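You operate a simulated robot arm through the tools that you are given. There is no shell and no other tool. Be economical: measure what you need, move in short steps, check, and stop when the job is done.

You are at the controls of a simulated robot arm. One attempt, no reset.

Task
Stow the grey can on the small table's lower board and roll the table to the drill bench's yellow line.
Fine: brake it there. Set down upright: grey spray can.

It is judged by the outcome, as a careful person would: the job done as asked, and still so three seconds after it is handed in. It fails if anything else is knocked over, pushed out of place, dropped, spilled or broken.

Robot
A 6-joint arm with a fingered hand on a trunk, on a base that drives. Base frame: it is fixed to the floor where the robot stands at the start and does not move with it; the origin is under the middle of the robot, x ahead of it, y to its left, z up; the surface under the hand at the start is at about z = 0.95. Readings come in m, degrees, newtons and seconds.
With the tool pointing down near the work surface it reaches from about 0.24 to 0.72 m from the robot's upright axis, wherever it stands. Its first joint turns from -166.0 to 166.0 degrees. Places, roughly: blue table [2.5, -3.7, 0.6]; blue table brake lever [2.3, -5.3, 0.6]; fixed rail clamp [2.7, -4.9, 1]; green handle [0.9, -4, 1]; grey table [0.4, -5, 0.6]; grey table brake lever [0, -3.9, 0.7]; lower board of the small table [1, 0.2, 0.6]; rail a knob [0.8, -5.1, 1]; rail b knob [0.8, -4.8, 1]; rail c knob [0.8, -4.5, 1]; rail d knob [0.8, -4.1, 1]; sliding rail clamp [2.7, -4.5, 1]; sliding rail knob [2.3, -4.5, 1]; small table [1, 0.2, 0.7]; small table brake lever [1.5, -0.2, 0.7]. Payload 4 kg.
Tool frame: the origin (TCP) lies between the finger pads and is the grasp point; the fingertips stand 0.026 m ahead of it; z points along the fingers, y is the line along which they close. The gripper opens to 0.148 m. The gripper's body begins 0.073 m behind the TCP. The gripper is a hand of 3 fingers: y runs from the thumb to the fingers, the wrist lies at [0, 0, -0.239] in the tool frame.
Orientation is that of the tool frame in the base frame, as [roll, pitch, yaw] about the fixed x, y, z axes, in that order (R = Rz(yaw) Ry(pitch) Rx(roll)). With the fingers straight down and closing along the base's y, the tool's x points along the base's -x, its y along +y and its z along -z.

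Tools
- The arm moves only by the tool jog_arm. Its argument "moves" is a list of rows, each an object (a shift or turn left out is 0) with "xyz": the shift along the tool's x, y, z in m, a list of three; "delta_rot": the turn, a rotation vector about the tool's x, y, z in degrees, a list of three. In form: [{"xyz": [dx, dy, dz], "delta_rot": [rx, ry, rz]}, ...]. A call has 1 to 20 rows; each row is the pose to reach, as a shift and turn from the pose commanded when the call began, along the tool's axes at that moment. Each row takes 0.2 s and may step no farther than 0.05 m and 8.6 degrees from the row before; otherwise, the whole call is refused. A pose out of reach is approached as far as the arm can. The call stops where the force on the tool passes 70 N (or 10 N more than at its start, if that is more) or the arm is blocked; 0.2 s more then pass. In this call time passes only in rows, and 0.2 s behind the last. The reply holds the time, the measured pose of the TCP, the force on the tool along the base axes, the opening and the grip force, in the units named above and with some noise, with the torque about the TCP (base axes, N m) and any sound that the robot's microphone picked up, and new pictures: "show" is both (left out), scene, wrist or none.
- Cameras (640 x 400 px; columns grow to the right, rows downward): "scene" is now at [0.0248, 0.1574, 1.4997]; the picture's right is [-0.01, -1.00, 0.00], its down [-0.65, 0.00, -0.76] and it looks along [0.76, -0.01, -0.65] (base axes); focal length 250 px, centre (320, 200). "wrist" rides on the gripper at [0.068, -0.039, -0.09] in the tool frame; the picture's right is [0.50, 0.87, 0.00], its down [-0.66, 0.38, -0.65] and it looks along [-0.57, 0.33, 0.76] (tool axes); focal length 222 px, centre (320, 200).
- slide_trunk(by): slides the trunk up (or, below 0, down) by that many m; the arm and the scene camera ride with it, the base frame stays. It gives what a move gives, with no picture.
- drive_base(legs): drives the robot by 1 to 6 legs, each [ahead, left, turn to the left] in m, m and degrees, along the robot's own axes; the way and the turn of a leg run together, so that a leg with both is an arc; at most 1.5 m and 180 degrees a leg. The arm and the cameras ride along, it lands a little off, and it stops where it bumps. It gives what a move gives, and a new picture of the scene camera.
- curl_fingers(finger1, finger2, thumb_bend): sets how far each is bent, from 0 (flat) to 100 (curled in); at 30 the hand is open as for a grip, at 70 the pads meet at the TCP. One left out holds its place. A second passes; each finger stops where it meets its share of the squeeze, and holds until it gets a number again. It is the only way to open and close the hand. It gives what a move gives, with no picture; readings hold the bend of each and the force on the fingers (four entries, about 0 where the hand has none), thumb and palm.
- aim_head(pan, tilt): turns the head with the scene camera to pan (to the left, within 155 degrees either way) and tilt (down, from -29 to 69), counted from straight ahead of the robot. It gives what a move gives, and a new picture of the scene camera.
- locate(camera, pixels): for up to 12 pixels [column, row] of the newest picture of that camera ("zoom" is the newest enlarged one), the place [x, y, z] in the base frame of the surface seen there, good to about 0.003 m. No time passes.
- inspect(camera, box): a new picture of the part [left, top, right, bottom] of that camera's present view, enlarged. No time passes.
- job_done(): hands the job in; it is judged then, once.

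Work in short steps. Measure before you move; look again where a grasp or a placing could have gone wrong, and mend it. You have 80 turns and 260 pictures in all, those below and enlarged ones among them. Open the gripper and draw the arm clear of the work before you hand the job in, unless the task says otherwise; then end with one line.

The tools are called after "Call:" as a command line: name --argument value ..., lists and objects as JSON in quotes. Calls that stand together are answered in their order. jog_arm: Moves the arm, as the interface text tells. Its arguments: {"type":"object","properties":{"moves":{"type":"array"},"show":{"type":"string","enum":["both","scene","wrist","none"]}},"required":["moves"]} The other tools are called the same way: slide_trunk (by) slides the trunk up or down; curl_fingers (finger1, finger2, thumb_bend) moves the fingers one by one; drive_base (legs) drives the base; aim_head (pan, tilt) turns the head that bears the scene camera; locate (camera, pixels) gives the place of the surface under pixels of a picture; inspect (camera, box) takes an enlarged picture of a part of a camera's view; job_done () hands the job in.

At the start:

```text
t: 0.0
eef_pos: [0.4705, 0.1391, 1.1903]
ee_rot: [180.0, 0.1, 179.9]
wrist_force: [-0.5, -0.3, 0.2]
ft_torque: [0.01, -0.01, 0.02]
finger_gap: 0.1481
grasp_force: 0.0
shape: jaw
bend: [30.0, 30.0, 30.0]
finger forces: [0.0, 0.0, 0.0, 0.1, 0.1, 0.0]
trunk travel left (down, up): [-0.45, 0.14]
robot x, y, heading: [-0.0064, -0.0017, 0.3]
head pan, tilt: [-0.4, 40.7]
```

scene: 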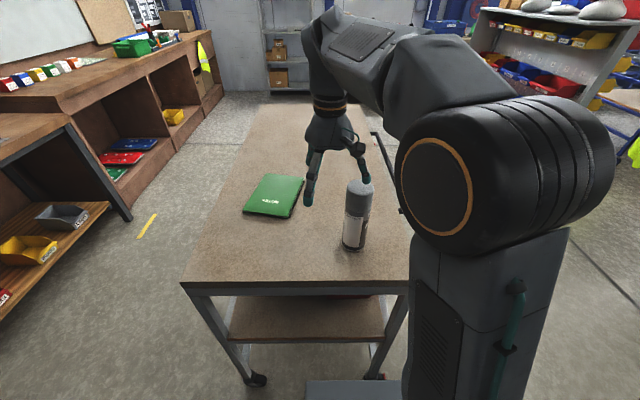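
wrist: 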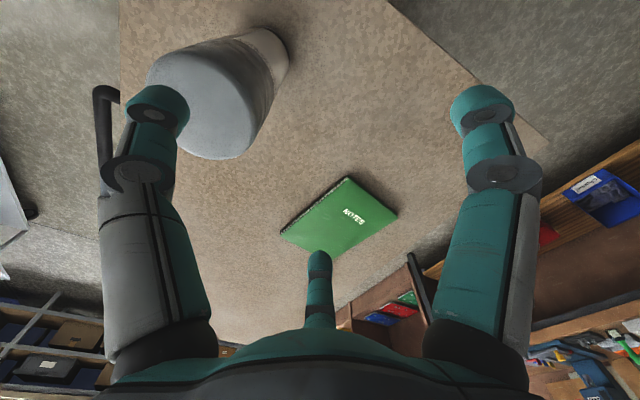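

The can stands at about (357,215) on the top of the small table, and a yellow mark lies on the floor at (146,226). I measure those first and look around.

Call:
locate --camera "scene" --pixels '[[358, 182], [353, 250], [180, 284], [408, 290], [270, 106], [374, 106], [146, 226], [155, 215], [138, 238], [235, 330], [380, 330], [275, 195]]'

Call:
aim_head --pan 60 --tilt 25

Call:
aim_head --pan 0 --tilt 10

Call:
aim_head --pan -70 --tilt 20

```text
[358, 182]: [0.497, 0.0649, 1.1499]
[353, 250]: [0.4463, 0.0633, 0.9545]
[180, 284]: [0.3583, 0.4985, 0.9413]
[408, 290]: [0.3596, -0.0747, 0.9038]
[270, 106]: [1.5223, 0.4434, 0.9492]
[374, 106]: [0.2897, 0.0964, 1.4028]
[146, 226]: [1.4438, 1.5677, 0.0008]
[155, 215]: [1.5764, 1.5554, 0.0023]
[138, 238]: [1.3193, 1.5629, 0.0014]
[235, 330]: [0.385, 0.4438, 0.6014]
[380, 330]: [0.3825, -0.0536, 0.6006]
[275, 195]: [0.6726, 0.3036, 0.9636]
```

```text
t: 1.3
eef_pos: [0.4698, 0.1393, 1.1889]
ee_rot: [179.9, 0.0, 179.9]
wrist_force: [-0.1, 0.4, 0.0]
ft_torque: [-0.04, -0.01, 0.01]
finger_gap: 0.148
grasp_force: 0.0
shape: jaw
bend: [30.0, 30.0, 30.0]
finger forces: [0.0, 0.1, 0.0, 0.1, 0.0, 0.1]
trunk travel left (down, up): [-0.45, 0.14]
robot x, y, heading: [0.0043, -0.0021, 0.2]
head pan, tilt: [60.0, 25.0]
```

scene: 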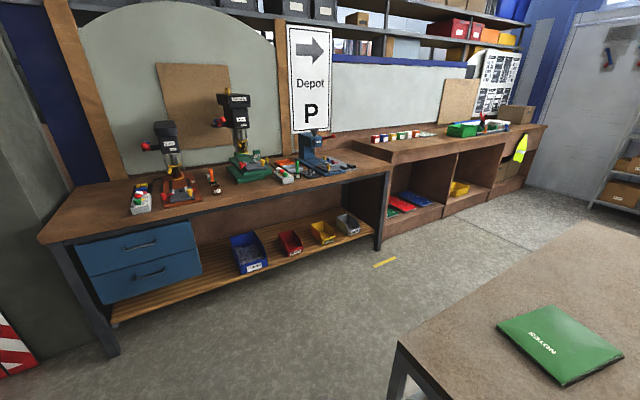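

```text
t: 2.6
eef_pos: [0.47, 0.1399, 1.1896]
ee_rot: [180.0, 0.1, 180.0]
wrist_force: [-0.3, -0.4, 0.1]
ft_torque: [-0.02, 0.02, -0.01]
finger_gap: 0.1477
grasp_force: 0.0
shape: jaw
bend: [30.0, 30.0, 30.0]
finger forces: [0.1, 0.0, 0.0, 0.0, 0.1, 0.0]
trunk travel left (down, up): [-0.45, 0.14]
robot x, y, heading: [-0.0024, -0.0015, 0.0]
head pan, tilt: [0.0, 10.0]
```

scene: 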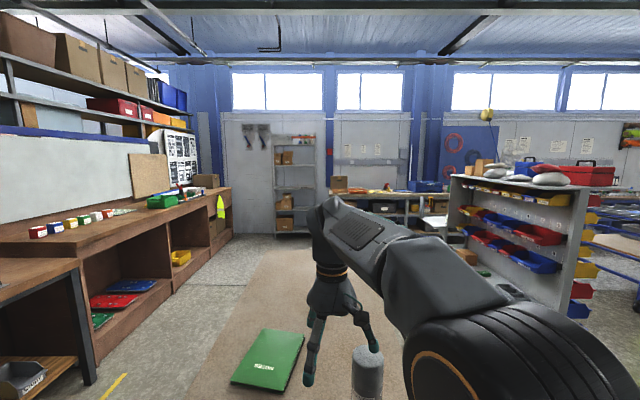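

```text
t: 4.0
eef_pos: [0.4705, 0.1392, 1.1893]
ee_rot: [-179.9, 0.0, 180.0]
wrist_force: [-0.7, 0.8, -0.6]
ft_torque: [-0.04, -0.03, -0.05]
finger_gap: 0.1477
grasp_force: 0.1
shape: jaw
bend: [30.0, 30.0, 30.0]
finger forces: [0.0, 0.1, 0.1, 0.0, 0.1, 0.1]
trunk travel left (down, up): [-0.45, 0.14]
robot x, y, heading: [0.0008, -0.0007, -0.1]
head pan, tilt: [-70.0, 20.0]
```

scene: 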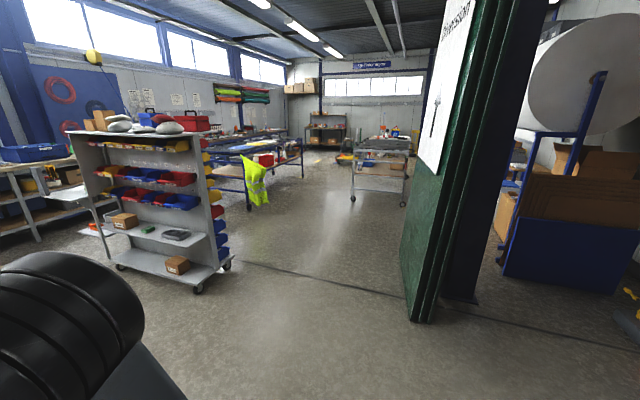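

The drill bench with the "Depot" sign is on the left, with a short yellow strip on the floor near its right leg. I look closer at the strip, the table edge and its handle side.

Call:
aim_head --pan 47 --tilt 40

Call:
aim_head --pan 110 --tilt 40

Call:
aim_head --pan -30 --tilt 50

Call:
aim_head --pan 5 --tilt 60

```text
t: 6.0
eef_pos: [0.4702, 0.1398, 1.1906]
ee_rot: [179.9, 0.0, -180.0]
wrist_force: [-0.6, 0.7, 0.6]
ft_torque: [-0.01, 0.0, 0.0]
finger_gap: 0.148
grasp_force: 0.1
shape: jaw
bend: [30.0, 30.0, 30.0]
finger forces: [0.0, 0.1, 0.0, 0.1, 0.0, 0.0]
trunk travel left (down, up): [-0.45, 0.14]
robot x, y, heading: [-0.0031, 0.0019, 0.2]
head pan, tilt: [47.0, 40.0]
```

scene: 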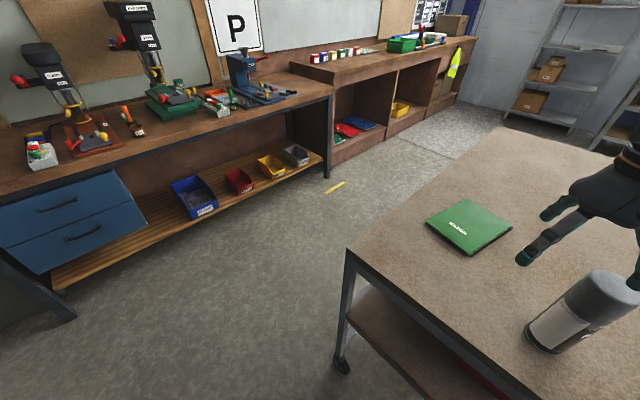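

```text
t: 7.3
eef_pos: [0.4702, 0.1404, 1.1891]
ee_rot: [180.0, 0.0, 180.0]
wrist_force: [-0.1, 0.6, -0.1]
ft_torque: [0.0, 0.03, -0.01]
finger_gap: 0.148
grasp_force: 0.0
shape: jaw
bend: [30.0, 30.0, 30.0]
finger forces: [0.0, 0.0, 0.0, 0.1, 0.0, 0.1]
trunk travel left (down, up): [-0.45, 0.14]
robot x, y, heading: [0.001, -0.0025, 0.2]
head pan, tilt: [110.0, 40.0]
```

scene: 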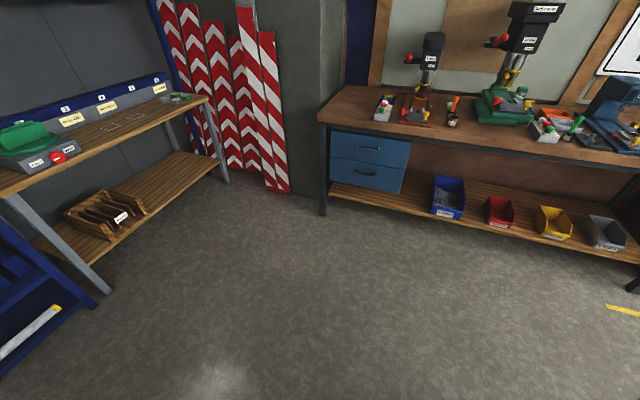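

```text
t: 9.5
eef_pos: [0.47, 0.14, 1.1891]
ee_rot: [-179.9, 0.0, 179.9]
wrist_force: [0.4, 0.6, -0.5]
ft_torque: [0.02, 0.01, 0.01]
finger_gap: 0.1477
grasp_force: 0.0
shape: jaw
bend: [30.0, 30.0, 30.0]
finger forces: [0.0, 0.0, 0.0, 0.0, 0.0, 0.0]
trunk travel left (down, up): [-0.45, 0.14]
robot x, y, heading: [0.0002, 0.0008, -0.1]
head pan, tilt: [-30.0, 50.0]
```

scene: 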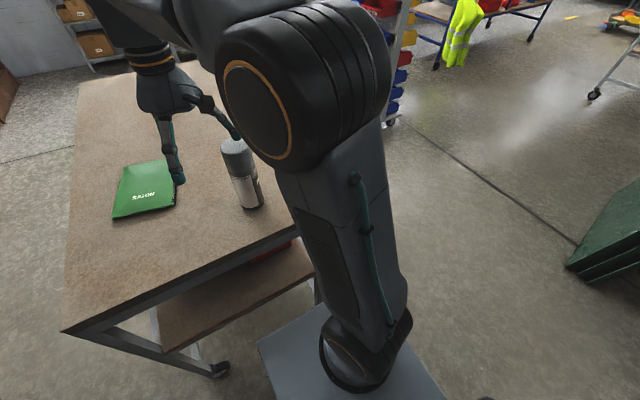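

```text
t: 10.5
eef_pos: [0.4705, 0.1398, 1.1893]
ee_rot: [-179.9, 0.1, -179.9]
wrist_force: [1.1, -0.8, 0.1]
ft_torque: [-0.01, 0.03, 0.02]
finger_gap: 0.1478
grasp_force: 0.1
shape: jaw
bend: [30.0, 30.0, 30.0]
finger forces: [0.0, 0.1, 0.0, 0.1, 0.0, 0.0]
trunk travel left (down, up): [-0.45, 0.14]
robot x, y, heading: [-0.0025, 0.0036, 0.1]
head pan, tilt: [5.0, 60.0]
```

scene: 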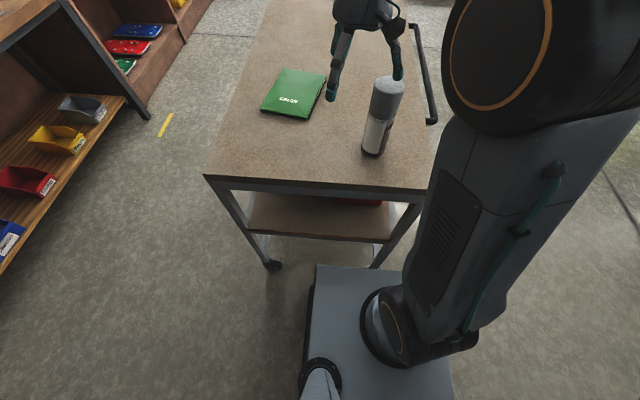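

There is a handle on the table's right side (425,75) and something red on the lower board at about (360,203). I measure these and zoom in.

Call:
locate --camera "scene" --pixels '[[205, 177], [425, 190], [413, 25], [432, 122], [425, 75], [360, 203], [320, 203], [270, 202], [248, 230], [383, 240], [172, 115], [160, 136]]'

Call:
inspect --camera "scene" --box '[200, 150, 440, 300]'

Call:
inspect --camera "scene" --box '[340, 0, 460, 180]'

```text
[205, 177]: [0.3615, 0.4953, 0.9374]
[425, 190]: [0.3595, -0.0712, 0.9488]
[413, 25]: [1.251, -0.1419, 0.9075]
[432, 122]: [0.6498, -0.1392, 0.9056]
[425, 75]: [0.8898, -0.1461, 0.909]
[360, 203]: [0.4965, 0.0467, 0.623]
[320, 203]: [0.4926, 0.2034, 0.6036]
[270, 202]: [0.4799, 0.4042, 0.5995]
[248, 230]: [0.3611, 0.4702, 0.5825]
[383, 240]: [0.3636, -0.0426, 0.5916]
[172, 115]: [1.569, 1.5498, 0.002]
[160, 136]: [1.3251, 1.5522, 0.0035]
```

```text
2.67 times, centred on (320, 225) of scene
```

zoom: 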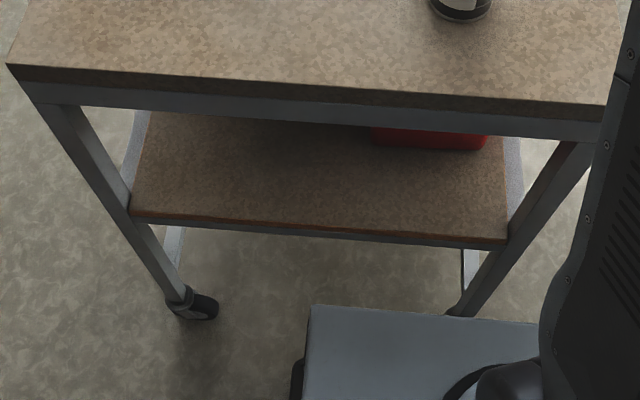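

```text
2.22 times, centred on (400, 90) of scene
```

zoom: 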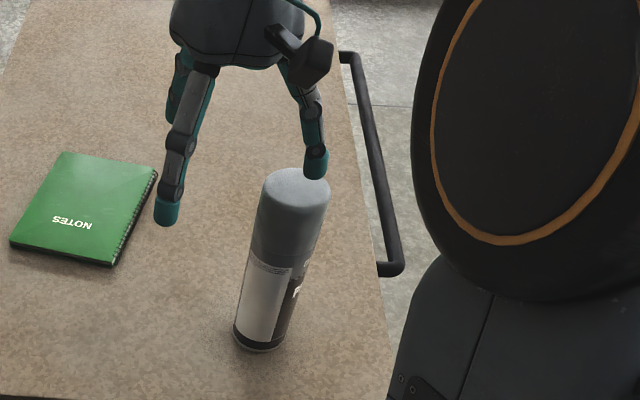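

The board has a red box at about x≥0.5, y −0.0…0.14, so the left half is free. I raise the hand a little off the can and check the space behind before backing up.

Call:
jog_arm --moves '[{"xyz": [0, 0, -0.04]}, {"xyz": [0, 0, -0.06]}]' --show "none"

Call:
aim_head --pan 155 --tilt 45

Call:
aim_head --pan -150 --tilt 45

```text
t: 11.1
eef_pos: [0.4697, 0.1404, 1.2508]
ee_rot: [-179.9, 0.1, -180.0]
wrist_force: [0.3, -0.6, 0.6]
ft_torque: [0.02, 0.02, -0.04]
finger_gap: 0.1477
grasp_force: 0.0
shape: jaw
bend: [30.0, 30.0, 30.0]
finger forces: [0.1, 0.1, 0.0, 0.0, 0.0, 0.1]
trunk travel left (down, up): [-0.45, 0.14]
robot x, y, heading: [0.0014, 0.0005, 0.0]
head pan, tilt: [5.0, 60.0]
```

```text
t: 13.5
eef_pos: [0.4703, 0.1409, 1.2502]
ee_rot: [180.0, 0.0, -179.9]
wrist_force: [-0.2, 0.4, 0.3]
ft_torque: [0.01, 0.01, -0.02]
finger_gap: 0.1478
grasp_force: 0.2
shape: jaw
bend: [30.0, 30.0, 30.0]
finger forces: [0.1, 0.0, 0.1, 0.0, 0.1, 0.0]
trunk travel left (down, up): [-0.45, 0.14]
robot x, y, heading: [0.0019, -0.0034, -0.1]
head pan, tilt: [154.7, 45.0]
```

scene: 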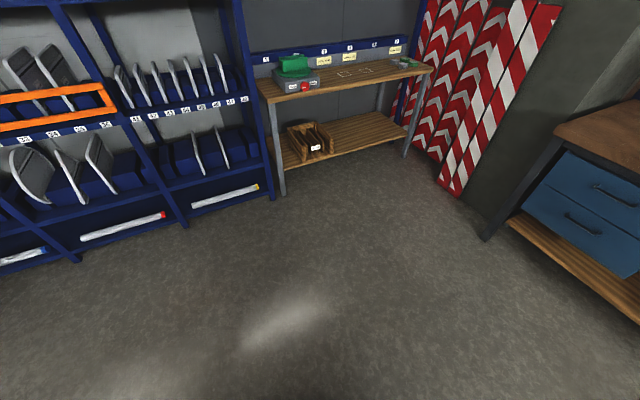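

```text
t: 17.6
eef_pos: [0.469, 0.141, 1.2494]
ee_rot: [-180.0, 0.0, -180.0]
wrist_force: [0.1, -0.2, 0.7]
ft_torque: [0.03, -0.04, 0.02]
finger_gap: 0.1481
grasp_force: 0.1
shape: jaw
bend: [30.0, 30.0, 30.0]
finger forces: [0.0, 0.1, 0.0, 0.1, 0.0, 0.0]
trunk travel left (down, up): [-0.45, 0.14]
robot x, y, heading: [0.0013, -0.0002, 0.1]
head pan, tilt: [-150.0, 45.0]
```

scene: 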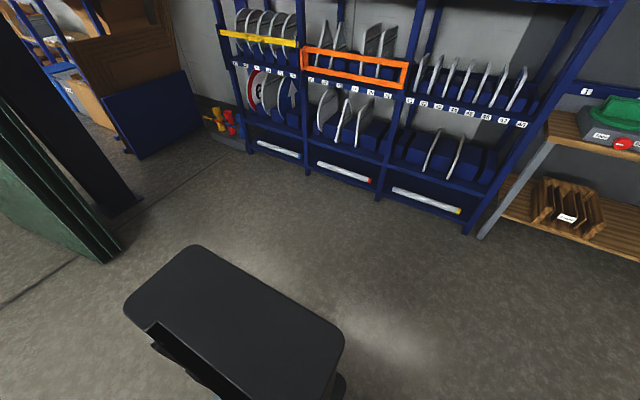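

Plenty of free floor behind. I back up 0.3 m and turn the head to the work.

Call:
drive_base --legs '[[-0.3, 0, 0]]'

Call:
aim_head --pan 0 --tilt 42

```text
t: 19.7
eef_pos: [0.1712, 0.1401, 1.251]
ee_rot: [-180.0, 0.0, 179.9]
wrist_force: [-0.1, 0.2, -0.2]
ft_torque: [-0.01, -0.01, 0.01]
finger_gap: 0.1478
grasp_force: 0.0
shape: jaw
bend: [30.0, 30.0, 30.0]
finger forces: [0.0, 0.0, 0.1, 0.0, 0.0, 0.0]
trunk travel left (down, up): [-0.45, 0.14]
robot x, y, heading: [-0.2984, 0.0009, -0.2]
head pan, tilt: [-150.0, 45.0]
```

scene: 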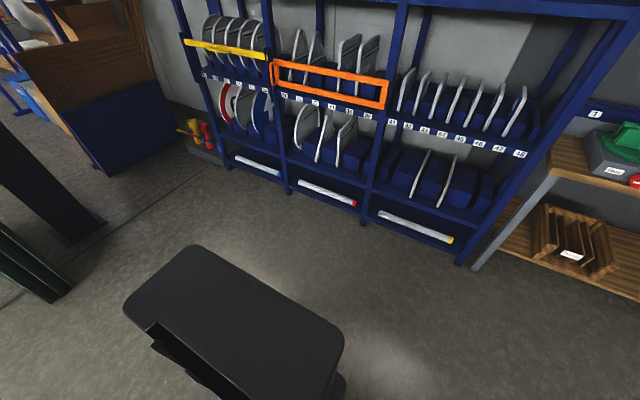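

```text
t: 22.0
eef_pos: [0.1708, 0.1395, 1.2504]
ee_rot: [-180.0, 0.0, 179.9]
wrist_force: [0.3, -0.3, 0.0]
ft_torque: [-0.01, 0.01, -0.01]
finger_gap: 0.1479
grasp_force: 0.1
shape: jaw
bend: [30.0, 30.0, 30.0]
finger forces: [0.0, 0.0, 0.1, 0.1, 0.0, 0.1]
trunk travel left (down, up): [-0.45, 0.14]
robot x, y, heading: [-0.2981, 0.001, -0.1]
head pan, tilt: [0.0, 42.0]
```

scene: 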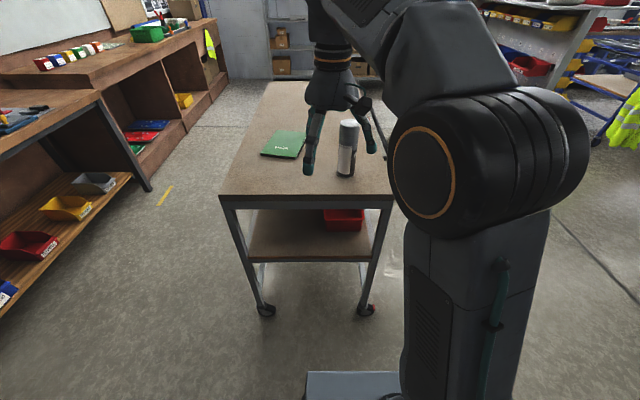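

The can and hand are clear. I turn the hand to horizontal (z along +x), dropping to z≈1.08 in front of the can.

Call:
jog_arm --moves '[{"xyz": [-0.014, -0.007, 0.015], "delta_rot": [0, -8.2, 0]}, {"xyz": [-0.028, -0.014, 0.03], "delta_rot": [0, -16.4, 0]}, {"xyz": [-0.042, -0.021, 0.046], "delta_rot": [0, -24.6, 0]}, {"xyz": [-0.056, -0.028, 0.062], "delta_rot": [0, -32.8, 0]}, {"xyz": [-0.07, -0.035, 0.078], "delta_rot": [0, -41, 0]}, {"xyz": [-0.084, -0.042, 0.094], "delta_rot": [0, -49.2, 0]}, {"xyz": [-0.098, -0.049, 0.11], "delta_rot": [0, -57.4, 0]}, {"xyz": [-0.112, -0.056, 0.126], "delta_rot": [0, -65.6, 0]}, {"xyz": [-0.126, -0.063, 0.142], "delta_rot": [0, -73.8, 0]}, {"xyz": [-0.14, -0.07, 0.156], "delta_rot": [0, -82, 0]}, {"xyz": [-0.15, -0.075, 0.17], "delta_rot": [0, -90, 0]}]'

```text
t: 24.4
eef_pos: [0.3158, 0.1436, 1.136]
ee_rot: [-178.7, 87.8, 178.1]
wrist_force: [0.1, -0.9, 0.1]
ft_torque: [-0.05, -0.01, -0.03]
finger_gap: 0.1479
grasp_force: 0.1
shape: jaw
bend: [30.0, 30.0, 30.0]
finger forces: [0.0, 0.0, 0.0, 0.0, 0.1, 0.0]
out of reach, approached as far as the arm can: row 9, 10, 11
trunk travel left (down, up): [-0.45, 0.14]
robot x, y, heading: [-0.2962, 0.0001, 0.0]
head pan, tilt: [0.0, 42.0]
```

scene: 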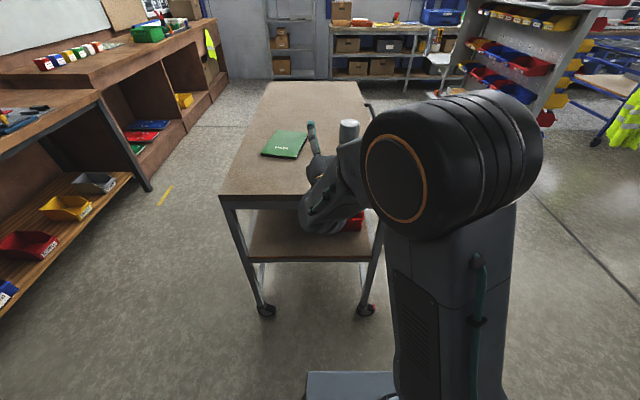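
wrist: 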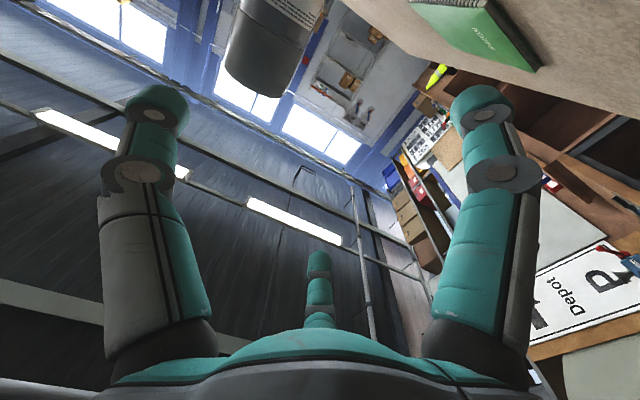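

The hand is level but stopped at y 0.144, z 1.136 because the rest was out of reach. I probe small steps from here towards the can's line.

Call:
jog_arm --moves '[{"xyz": [0, -0.02, 0.02]}, {"xyz": [0, -0.04, 0.04]}]' --show "none"

```text
t: 25.0
eef_pos: [0.3538, 0.1193, 1.1503]
ee_rot: [-177.1, 86.9, 178.7]
wrist_force: [0.5, 0.1, -0.1]
ft_torque: [0.02, -0.01, -0.01]
finger_gap: 0.148
grasp_force: 0.0
shape: jaw
bend: [30.0, 30.0, 30.0]
finger forces: [0.0, 0.0, 0.0, 0.0, 0.0, 0.0]
out of reach, approached as far as the arm can: row 1, 2
trunk travel left (down, up): [-0.45, 0.14]
robot x, y, heading: [-0.3019, 0.0018, -0.1]
head pan, tilt: [0.0, 42.0]
```

I'll keep the arm in a natural pose instead (tool axis about 0.14 left of the robot) and use base and trunk for alignment. I bring it back and level it.

Call:
jog_arm --moves '[{"xyz": [-0.02, 0.02, 0.02]}, {"xyz": [-0.03, 0.03, 0.05]}, {"xyz": [-0.03, 0.03, 0.08]}]' --show "scene"

```text
t: 25.8
eef_pos: [0.4349, 0.1458, 1.1794]
ee_rot: [-178.4, 87.6, 178.4]
wrist_force: [0.0, 0.4, -0.6]
ft_torque: [0.0, -0.02, 0.01]
finger_gap: 0.1477
grasp_force: 0.0
shape: jaw
bend: [30.0, 30.0, 30.0]
finger forces: [0.0, 0.1, 0.0, 0.0, 0.0, 0.0]
trunk travel left (down, up): [-0.45, 0.14]
robot x, y, heading: [-0.2986, 0.0011, -0.0]
head pan, tilt: [0.0, 42.0]
```

scene: 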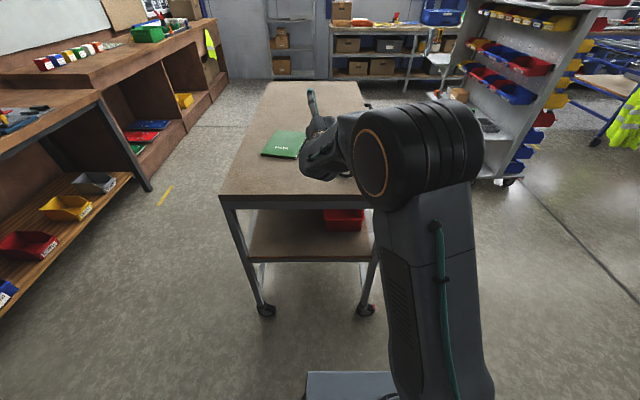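

The arm is fine here (TCP 0.73 ahead, 0.145 left). I back up, shift right so the hand lines up with the can's y≈0.064, lower the trunk by 0.1, and level the hand.

Call:
drive_base --legs '[[-0.15, 0, 0], [0, -0.08, 0]]'

Call:
slide_trunk --by -0.1

Call:
jog_arm --moves '[{"xyz": [0, 0, 0], "delta_rot": [-3.2, -2.4, 0]}]'

```text
t: 27.9
eef_pos: [0.2845, 0.0644, 1.1809]
ee_rot: [-178.3, 87.6, 178.5]
wrist_force: [-0.2, -0.2, -0.8]
ft_torque: [0.0, -0.04, 0.0]
finger_gap: 0.1477
grasp_force: 0.1
shape: jaw
bend: [30.0, 30.0, 30.0]
finger forces: [0.0, 0.1, 0.0, 0.0, 0.0, 0.0]
trunk travel left (down, up): [-0.45, 0.14]
robot x, y, heading: [-0.4467, -0.085, -0.4]
head pan, tilt: [0.0, 42.0]
```

scene: 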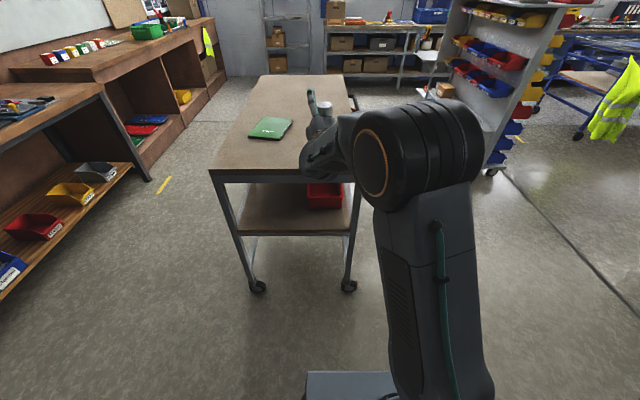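

```text
t: 29.2
eef_pos: [0.2844, 0.0649, 1.0788]
ee_rot: [-178.4, 87.6, 178.4]
wrist_force: [-0.8, -0.6, -0.7]
ft_torque: [-0.04, -0.02, -0.02]
finger_gap: 0.1478
grasp_force: 0.0
shape: jaw
bend: [30.0, 30.0, 30.0]
finger forces: [0.0, 0.0, 0.0, 0.0, 0.1, 0.1]
trunk travel left (down, up): [-0.35, 0.24]
robot x, y, heading: [-0.4487, -0.0795, -0.1]
head pan, tilt: [0.0, 42.0]
```

```text
t: 29.6
eef_pos: [0.2847, 0.07, 1.0849]
ee_rot: [-179.7, 89.8, 179.8]
wrist_force: [0.6, -0.4, -1.0]
ft_torque: [0.03, -0.02, -0.01]
finger_gap: 0.1479
grasp_force: 0.0
shape: jaw
bend: [30.0, 30.0, 30.0]
finger forces: [0.0, 0.0, 0.0, 0.1, 0.1, 0.0]
out of reach, approached as far as the arm can: row 1
trunk travel left (down, up): [-0.35, 0.24]
robot x, y, heading: [-0.4467, -0.0797, -0.1]
head pan, tilt: [0.0, 42.0]
```

scene: 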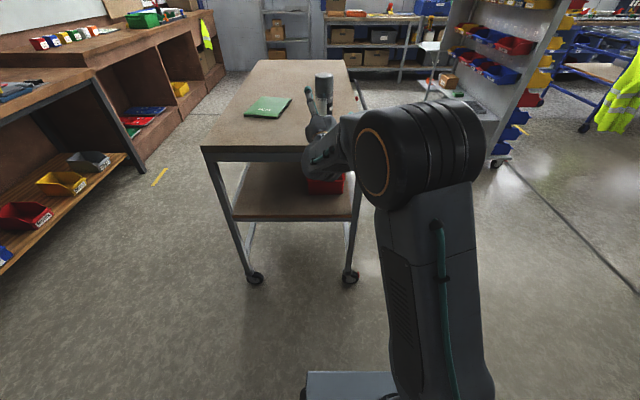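
wrist: 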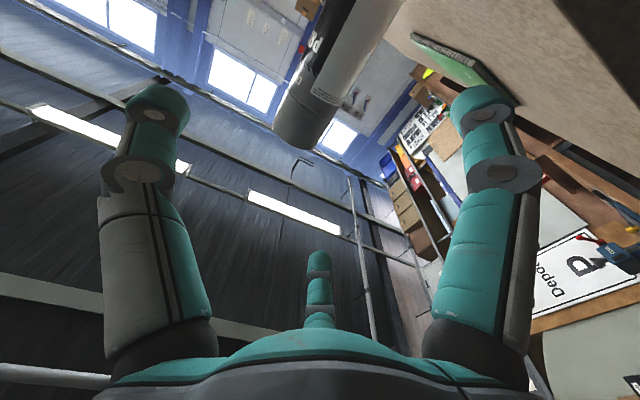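

The hand is level at z 1.085. I re-measure the can before driving forward onto it.

Call:
inspect --camera "scene" --box '[280, 50, 380, 200]'

Call:
locate --camera "scene" --pixels '[[318, 84], [324, 84], [330, 84], [324, 77], [324, 74], [324, 92]]'

```text
2.67 times, centred on (330, 125) of scene
```

zoom: 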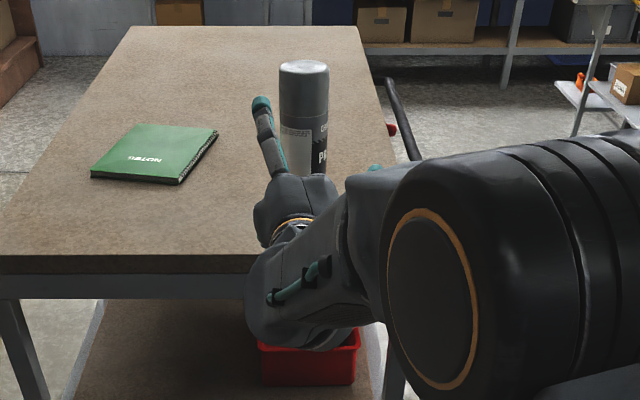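

```text
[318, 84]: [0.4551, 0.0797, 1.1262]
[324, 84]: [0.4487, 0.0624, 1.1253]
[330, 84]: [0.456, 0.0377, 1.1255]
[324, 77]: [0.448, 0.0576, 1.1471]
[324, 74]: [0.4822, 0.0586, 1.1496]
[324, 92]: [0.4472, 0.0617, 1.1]
```

Can centre is about (0.481, 0.060). I drive 0.19 m ahead with a 0.01 m shift right.

Call:
drive_base --legs '[[0, -0.01, 0], [0.15, 0, 0], [0.042, 0, 0]]'

Call:
inspect --camera "wrist" --box '[0, 0, 640, 400]'

```text
t: 31.8
eef_pos: [0.4792, 0.0589, 1.0848]
ee_rot: [-178.4, 89.7, -179.0]
wrist_force: [-0.8, 0.2, 0.0]
ft_torque: [0.0, 0.0, -0.01]
finger_gap: 0.1478
grasp_force: 0.0
shape: jaw
bend: [29.0, 30.0, 30.0]
finger forces: [0.5, 0.0, 0.0, 0.0, 0.0, 0.0]
trunk travel left (down, up): [-0.35, 0.24]
robot x, y, heading: [-0.2569, -0.0909, -0.2]
head pan, tilt: [0.0, 42.0]
```

scene: 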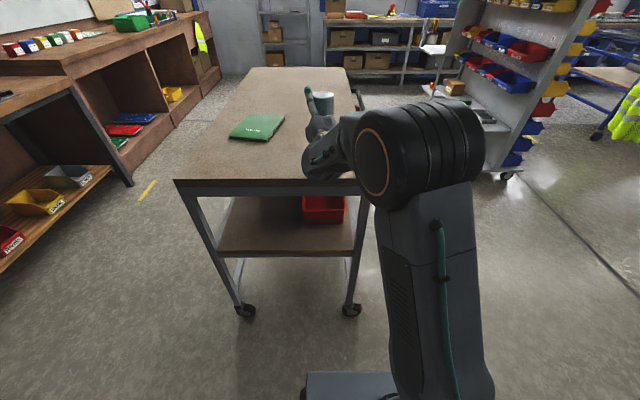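

```text
1.00 times, centred on (320, 200) of wrist (not enlarged: the box is as wide or as high as the picture)
```

zoom: 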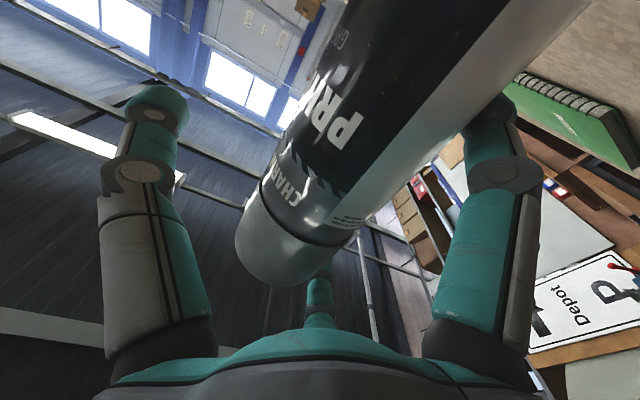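

The can is between the fingers. I close all fingers together on it.

Call:
curl_fingers --finger1 50 --finger2 50 --thumb_bend 50

Call:
inspect --camera "wrist" --box '[0, 0, 640, 400]'

```text
t: 32.8
eef_pos: [0.4784, 0.0603, 1.0843]
ee_rot: [-178.0, 89.6, -178.4]
wrist_force: [-0.1, 0.3, 1.2]
ft_torque: [0.04, -0.02, 0.03]
finger_gap: 0.0743
grasp_force: 4.2
shape: fingers
bend: [46.0, 49.0, 48.0]
finger forces: [3.1, 1.4, 0.0, 0.0, 3.9, 0.0]
trunk travel left (down, up): [-0.35, 0.24]
robot x, y, heading: [-0.2542, -0.0923, -0.2]
head pan, tilt: [0.0, 42.0]
```

```text
1.00 times, centred on (320, 200) of wrist (not enlarged: the box is as wide or as high as the picture)
```

zoom: 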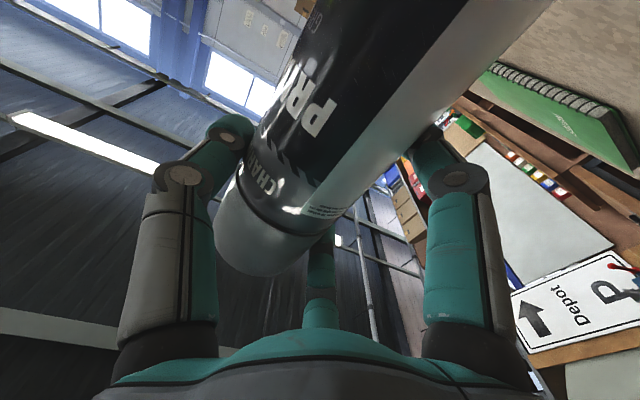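

All three touch, centred. I tighten the grip.

Call:
curl_fingers --finger1 62 --finger2 62 --thumb_bend 62

Call:
slide_trunk --by 0.03

Call:
aim_head --pan 0 --tilt 40

```text
t: 33.8
eef_pos: [0.4785, 0.0599, 1.0857]
ee_rot: [-178.8, 89.7, -179.3]
wrist_force: [-0.1, 1.2, 0.4]
ft_torque: [0.04, -0.08, 0.0]
finger_gap: 0.0679
grasp_force: 18.7
shape: fingers
bend: [50.0, 51.0, 52.0]
finger forces: [9.8, 9.3, 0.0, 0.0, 17.9, 0.0]
trunk travel left (down, up): [-0.35, 0.24]
robot x, y, heading: [-0.2519, -0.0906, -0.2]
head pan, tilt: [0.0, 42.0]
```

```text
t: 34.5
eef_pos: [0.48, 0.0593, 1.1149]
ee_rot: [-177.6, 89.5, -178.1]
wrist_force: [-0.3, 0.0, -4.6]
ft_torque: [0.05, 0.07, 0.01]
finger_gap: 0.0661
grasp_force: 18.7
shape: fingers
bend: [51.0, 52.0, 52.0]
finger forces: [8.7, 10.3, 0.2, 0.1, 18.8, 0.0]
trunk travel left (down, up): [-0.38, 0.21]
robot x, y, heading: [-0.2557, -0.0965, -0.2]
head pan, tilt: [0.0, 42.0]
```

```text
t: 35.2
eef_pos: [0.4793, 0.0589, 1.114]
ee_rot: [-178.7, 89.6, -179.0]
wrist_force: [-0.4, 0.4, -3.2]
ft_torque: [0.02, 0.1, 0.03]
finger_gap: 0.066
grasp_force: 18.6
shape: fingers
bend: [51.0, 52.0, 52.0]
finger forces: [8.7, 10.3, 0.1, 0.1, 18.8, 0.0]
trunk travel left (down, up): [-0.38, 0.21]
robot x, y, heading: [-0.2561, -0.0881, -0.1]
head pan, tilt: [0.0, 40.0]
```

scene: 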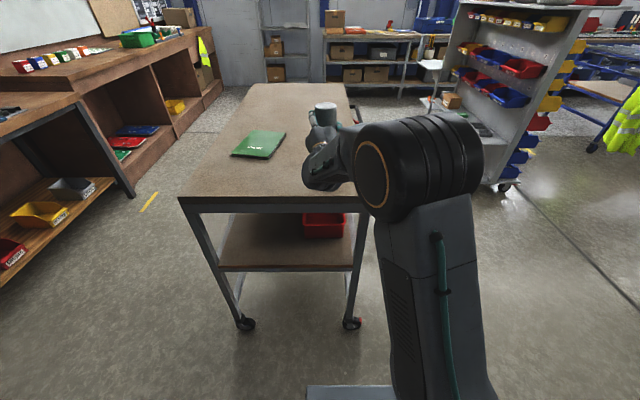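

The can is lifted. I back out 0.3 m, shift left to y≈0.28, and lower the trunk; I also measure the red box edge and board.

Call:
locate --camera "scene" --pixels '[[304, 225], [343, 225], [303, 216], [270, 240], [270, 268], [270, 212], [222, 265], [352, 268]]'

Call:
drive_base --legs '[[-0.3, 0, 0], [0, 0.23, 0]]'

Call:
slide_trunk --by -0.34

Call:
aim_head --pan 0 --tilt 35

```text
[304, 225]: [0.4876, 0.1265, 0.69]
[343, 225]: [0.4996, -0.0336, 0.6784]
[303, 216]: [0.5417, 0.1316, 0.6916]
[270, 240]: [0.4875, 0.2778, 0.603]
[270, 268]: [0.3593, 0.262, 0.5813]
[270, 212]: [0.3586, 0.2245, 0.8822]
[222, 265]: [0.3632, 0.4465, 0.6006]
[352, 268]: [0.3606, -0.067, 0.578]
```

```text
t: 38.5
eef_pos: [0.1902, 0.2887, 1.1136]
ee_rot: [-179.3, 89.6, 179.8]
wrist_force: [0.2, -0.3, -4.6]
ft_torque: [0.04, 0.05, 0.04]
finger_gap: 0.0658
grasp_force: 19.0
shape: fingers
bend: [51.0, 52.0, 52.0]
finger forces: [8.7, 10.2, 0.0, 0.0, 18.8, 0.0]
trunk travel left (down, up): [-0.38, 0.21]
robot x, y, heading: [-0.5451, 0.1423, -0.4]
head pan, tilt: [0.0, 40.0]
```

scene: 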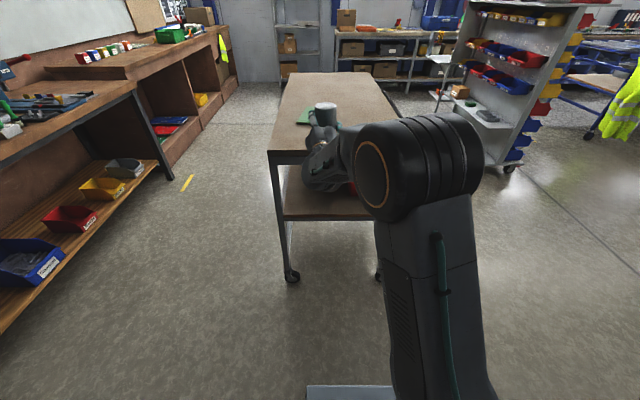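

```text
t: 41.9
eef_pos: [0.1899, 0.2871, 0.7742]
ee_rot: [-178.1, 89.6, -179.0]
wrist_force: [0.4, -1.0, -3.5]
ft_torque: [0.03, 0.0, 0.0]
finger_gap: 0.0657
grasp_force: 18.8
shape: fingers
bend: [51.0, 52.0, 52.0]
finger forces: [8.8, 10.2, 0.1, 0.0, 18.7, 0.0]
trunk travel left (down, up): [-0.04, 0.55]
robot x, y, heading: [-0.5469, 0.1423, -0.5]
head pan, tilt: [0.0, 40.0]
```

```text
t: 42.5
eef_pos: [0.1903, 0.2883, 0.7743]
ee_rot: [-178.0, 89.6, -179.0]
wrist_force: [-0.7, 0.5, -4.7]
ft_torque: [0.04, 0.07, 0.0]
finger_gap: 0.0658
grasp_force: 19.3
shape: fingers
bend: [51.0, 52.0, 52.0]
finger forces: [8.7, 10.3, 0.1, 0.0, 18.8, 0.0]
trunk travel left (down, up): [-0.04, 0.55]
robot x, y, heading: [-0.5469, 0.1401, -0.4]
head pan, tilt: [0.0, 35.0]
```

scene: 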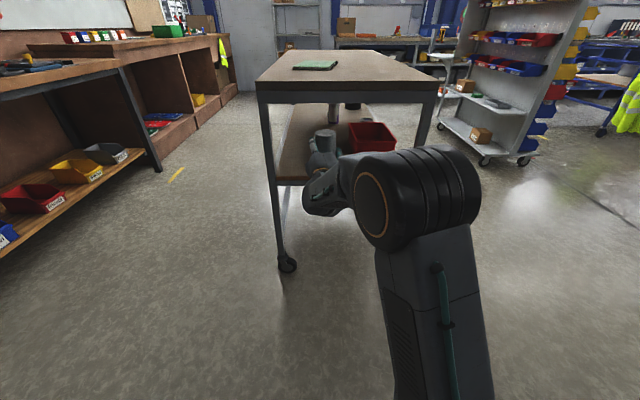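

The can hangs at top z≈0.84. I look into the shelf to check the rail's lower edge and other things inside.

Call:
inspect --camera "scene" --box '[240, 60, 460, 220]'

Call:
locate --camera "scene" --pixels '[[345, 98], [345, 102], [333, 112], [353, 106], [326, 131], [325, 137], [320, 143], [293, 165], [292, 184], [270, 110]]'

```text
2.50 times, centred on (350, 140) of scene
```

zoom: 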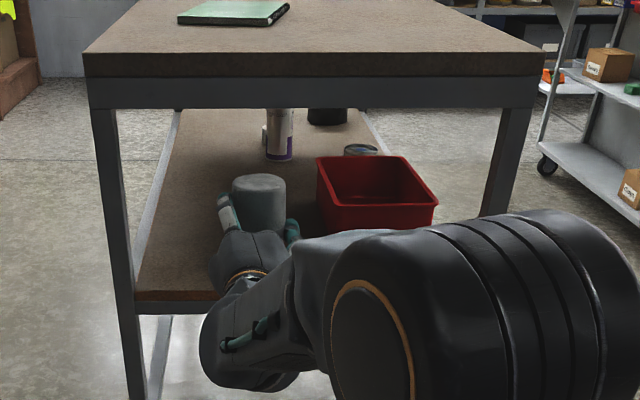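

```text
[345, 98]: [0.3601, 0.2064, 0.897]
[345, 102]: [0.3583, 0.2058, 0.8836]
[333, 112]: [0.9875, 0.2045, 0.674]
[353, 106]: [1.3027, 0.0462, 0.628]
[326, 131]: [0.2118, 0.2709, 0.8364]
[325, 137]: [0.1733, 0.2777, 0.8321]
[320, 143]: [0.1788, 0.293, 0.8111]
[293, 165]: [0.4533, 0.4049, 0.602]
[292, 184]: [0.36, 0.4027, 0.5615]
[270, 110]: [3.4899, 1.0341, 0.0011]
```

Rail bottom is 0.88, can top 0.837, board 0.602, and the space at y≈0.28 is free. I drive in 0.29 m.

Call:
drive_base --legs '[[0.15, 0, 0], [0.14, 0, 0]]'

Call:
inspect --camera "scene" --box '[220, 40, 460, 220]'

```text
t: 44.8
eef_pos: [0.4816, 0.2888, 0.7737]
ee_rot: [-178.1, 89.5, -178.7]
wrist_force: [-0.3, -0.3, -4.4]
ft_torque: [-0.03, 0.07, -0.01]
finger_gap: 0.0658
grasp_force: 19.3
shape: fingers
bend: [51.0, 52.0, 52.0]
finger forces: [8.8, 10.3, 0.0, 0.0, 18.9, 0.0]
trunk travel left (down, up): [-0.04, 0.55]
robot x, y, heading: [-0.2537, 0.1419, -0.2]
head pan, tilt: [0.0, 35.0]
```

scene: 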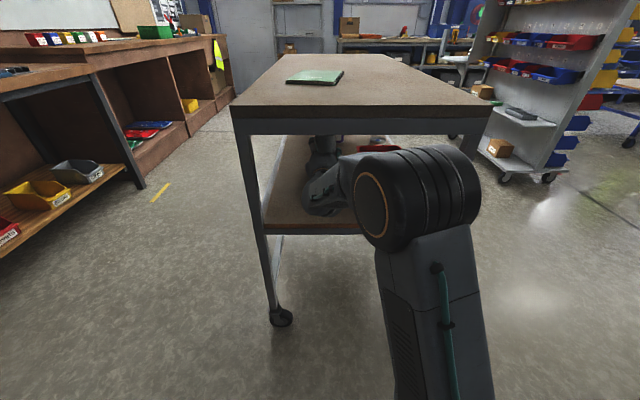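

```text
2.22 times, centred on (340, 130) of scene
```

zoom: 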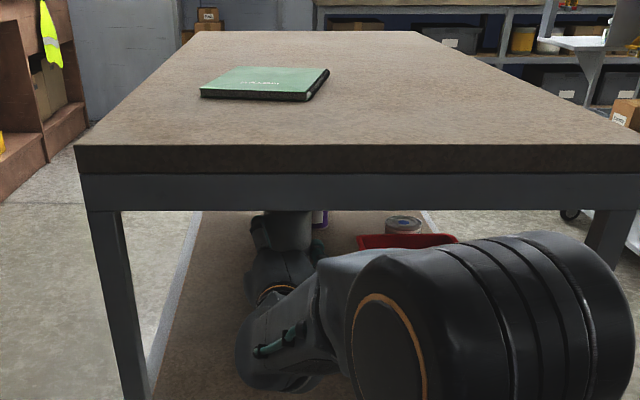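

I lower gently towards the board.

Call:
slide_trunk --by -0.03

Call:
slide_trunk --by -0.005

```text
t: 45.6
eef_pos: [0.4812, 0.2893, 0.7436]
ee_rot: [-178.1, 89.5, -178.6]
wrist_force: [-0.2, 0.6, -3.5]
ft_torque: [0.02, 0.06, 0.02]
finger_gap: 0.0656
grasp_force: 18.8
shape: fingers
bend: [51.0, 52.0, 52.0]
finger forces: [8.8, 10.3, 0.1, 0.0, 18.9, 0.1]
trunk travel left (down, up): [-0.01, 0.58]
robot x, y, heading: [-0.2506, 0.1379, -0.1]
head pan, tilt: [0.0, 35.0]
```

```text
t: 46.1
eef_pos: [0.4816, 0.2902, 0.7398]
ee_rot: [-178.0, 89.7, -178.6]
wrist_force: [-0.2, -1.0, -3.6]
ft_torque: [0.06, 0.04, -0.03]
finger_gap: 0.0657
grasp_force: 19.4
shape: fingers
bend: [51.0, 52.0, 52.0]
finger forces: [8.8, 10.3, 0.0, 0.1, 18.9, 0.1]
trunk travel left (down, up): [-0.005, 0.585]
robot x, y, heading: [-0.2527, 0.1394, -0.1]
head pan, tilt: [0.0, 35.0]
```

Not yet in contact; I take the last trunk travel.

Call:
slide_trunk --by -0.005

Call:
inspect --camera "wrist" --box '[0, 0, 640, 400]'

```text
t: 46.7
eef_pos: [0.482, 0.2888, 0.7362]
ee_rot: [170.6, 89.8, 170.1]
wrist_force: [-0.4, -0.9, 2.3]
ft_torque: [-0.04, -0.11, -0.07]
finger_gap: 0.0654
grasp_force: 19.6
shape: fingers
bend: [51.0, 52.0, 52.0]
finger forces: [9.1, 9.8, 0.0, 0.0, 20.0, 0.1]
trunk travel left (down, up): [0.0, 0.59]
robot x, y, heading: [-0.251, 0.1388, -0.0]
head pan, tilt: [0.0, 35.0]
```

```text
1.00 times, centred on (320, 200) of wrist (not enlarged: the box is as wide or as high as the picture)
```

zoom: 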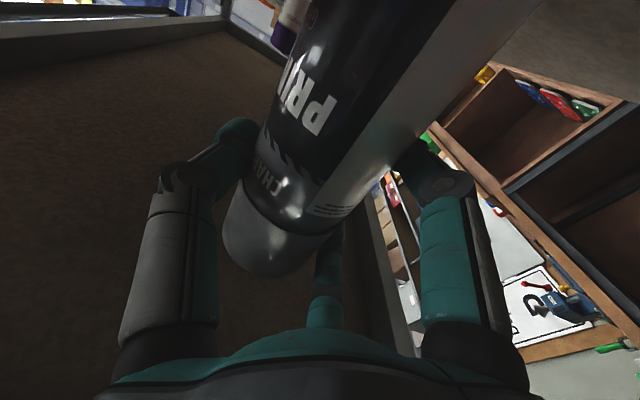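

Force swung from −4 to +2 N: the can stands on the board. I open slowly.

Call:
curl_fingers --finger1 47 --finger2 48 --thumb_bend 48

Call:
curl_fingers --finger1 30 --finger2 30 --thumb_bend 30

Call:
drive_base --legs '[[-0.1, 0, 0], [-0.2, 0, 0]]'

Call:
inspect --camera "scene" --box '[240, 40, 460, 220]'

```text
t: 47.7
eef_pos: [0.4815, 0.2901, 0.7341]
ee_rot: [-178.1, 89.6, -178.7]
wrist_force: [-0.9, 0.8, 0.3]
ft_torque: [-0.07, 0.0, -0.02]
finger_gap: 0.0725
grasp_force: 1.6
shape: fingers
bend: [47.0, 48.0, 47.0]
finger forces: [0.9, 1.2, 0.0, 0.0, 1.6, 0.1]
trunk travel left (down, up): [0.0, 0.59]
robot x, y, heading: [-0.2514, 0.1378, -0.2]
head pan, tilt: [0.0, 35.0]
```

```text
t: 48.7
eef_pos: [0.482, 0.2898, 0.7344]
ee_rot: [-178.2, 89.7, -178.8]
wrist_force: [0.5, -0.5, -1.1]
ft_torque: [0.02, 0.01, 0.02]
finger_gap: 0.1266
grasp_force: 0.1
shape: fingers
bend: [30.0, 30.0, 30.0]
finger forces: [0.1, 0.0, 0.0, 0.0, 0.0, 0.0]
trunk travel left (down, up): [0.0, 0.59]
robot x, y, heading: [-0.2512, 0.1424, -0.3]
head pan, tilt: [0.0, 35.0]
```

```text
t: 51.0
eef_pos: [0.1829, 0.287, 0.7351]
ee_rot: [-178.5, 89.5, -179.5]
wrist_force: [0.7, -0.3, 0.6]
ft_torque: [-0.01, -0.02, -0.02]
finger_gap: 0.1267
grasp_force: 0.0
shape: fingers
bend: [30.0, 30.0, 30.0]
finger forces: [0.1, 0.0, 0.0, 0.0, 0.1, 0.1]
trunk travel left (down, up): [0.0, 0.59]
robot x, y, heading: [-0.5534, 0.1434, -0.5]
head pan, tilt: [0.0, 35.0]
```

scene: 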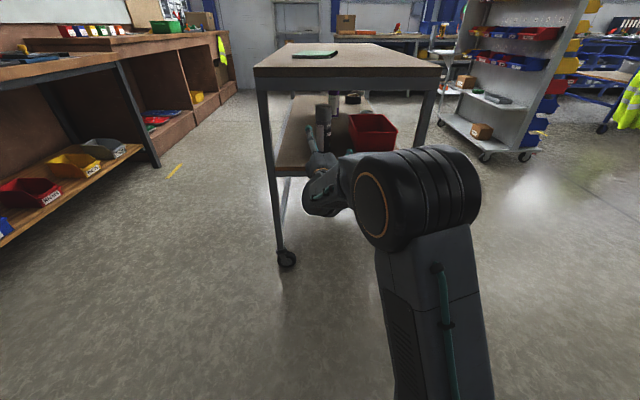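

```text
2.22 times, centred on (350, 130) of scene
```

zoom: 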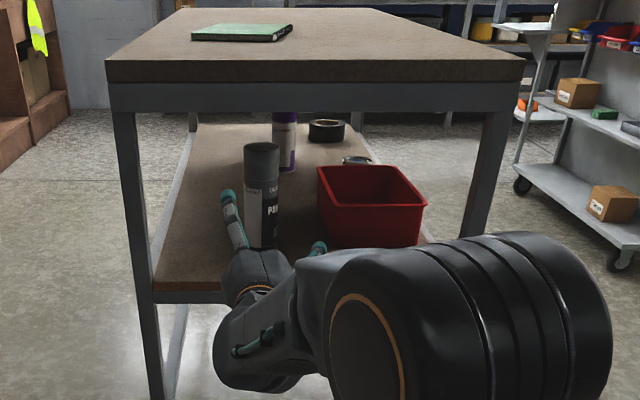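

The can stands upright on the board. Now I raise the trunk and look to the right to plan the way around to the handle side.

Call:
slide_trunk --by 0.35

Call:
aim_head --pan -45 --tilt 30

```text
t: 54.4
eef_pos: [0.1845, 0.2878, 1.0844]
ee_rot: [-178.4, 89.6, -179.4]
wrist_force: [0.4, -0.1, 0.0]
ft_torque: [-0.02, -0.02, 0.03]
finger_gap: 0.1265
grasp_force: 0.0
shape: fingers
bend: [30.0, 30.0, 30.0]
finger forces: [0.0, 0.0, 0.1, 0.0, 0.0, 0.0]
trunk travel left (down, up): [-0.35, 0.24]
robot x, y, heading: [-0.5502, 0.1399, -0.7]
head pan, tilt: [0.0, 35.0]
```

```text
t: 55.5
eef_pos: [0.1842, 0.2877, 1.0848]
ee_rot: [-178.6, 89.6, -179.5]
wrist_force: [-0.4, 0.1, -0.7]
ft_torque: [0.0, -0.01, -0.01]
finger_gap: 0.1265
grasp_force: 0.1
shape: fingers
bend: [30.0, 30.0, 30.0]
finger forces: [0.0, 0.0, 0.1, 0.0, 0.1, 0.0]
trunk travel left (down, up): [-0.35, 0.24]
robot x, y, heading: [-0.5524, 0.1408, -0.4]
head pan, tilt: [-45.0, 30.0]
```

scene: 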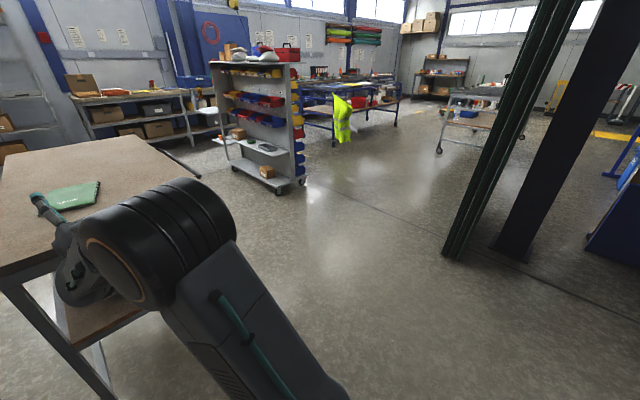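

Call:
locate --camera "scene" --pixels '[[450, 250], [500, 248], [277, 194], [300, 184], [236, 168], [350, 142]]'

Call:
drive_base --legs '[[0, -1.2, 0]]'

```text
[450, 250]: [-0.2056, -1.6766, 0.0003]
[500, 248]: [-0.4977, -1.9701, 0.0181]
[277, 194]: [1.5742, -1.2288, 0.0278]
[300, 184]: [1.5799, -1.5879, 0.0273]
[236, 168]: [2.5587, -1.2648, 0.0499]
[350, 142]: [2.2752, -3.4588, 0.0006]
```

```text
t: 61.5
eef_pos: [0.1649, -0.9105, 1.0851]
ee_rot: [-178.0, 89.6, -179.8]
wrist_force: [0.4, -0.1, 1.1]
ft_torque: [0.0, 0.0, -0.02]
finger_gap: 0.1267
grasp_force: 0.0
shape: fingers
bend: [30.0, 30.0, 30.0]
finger forces: [0.0, 0.0, 0.1, 0.1, 0.0, 0.0]
trunk travel left (down, up): [-0.35, 0.24]
robot x, y, heading: [-0.5711, -1.0385, -1.6]
head pan, tilt: [-45.0, 30.0]
```

scene: 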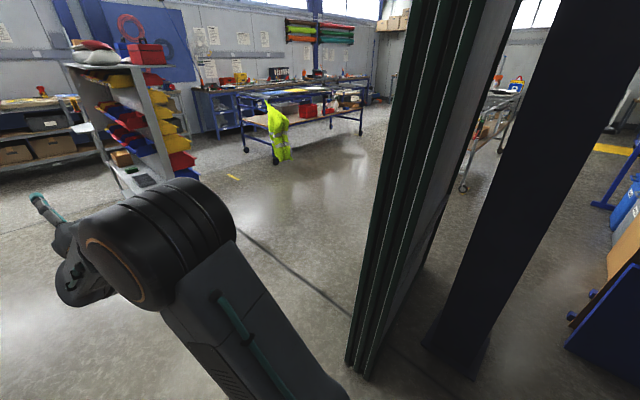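

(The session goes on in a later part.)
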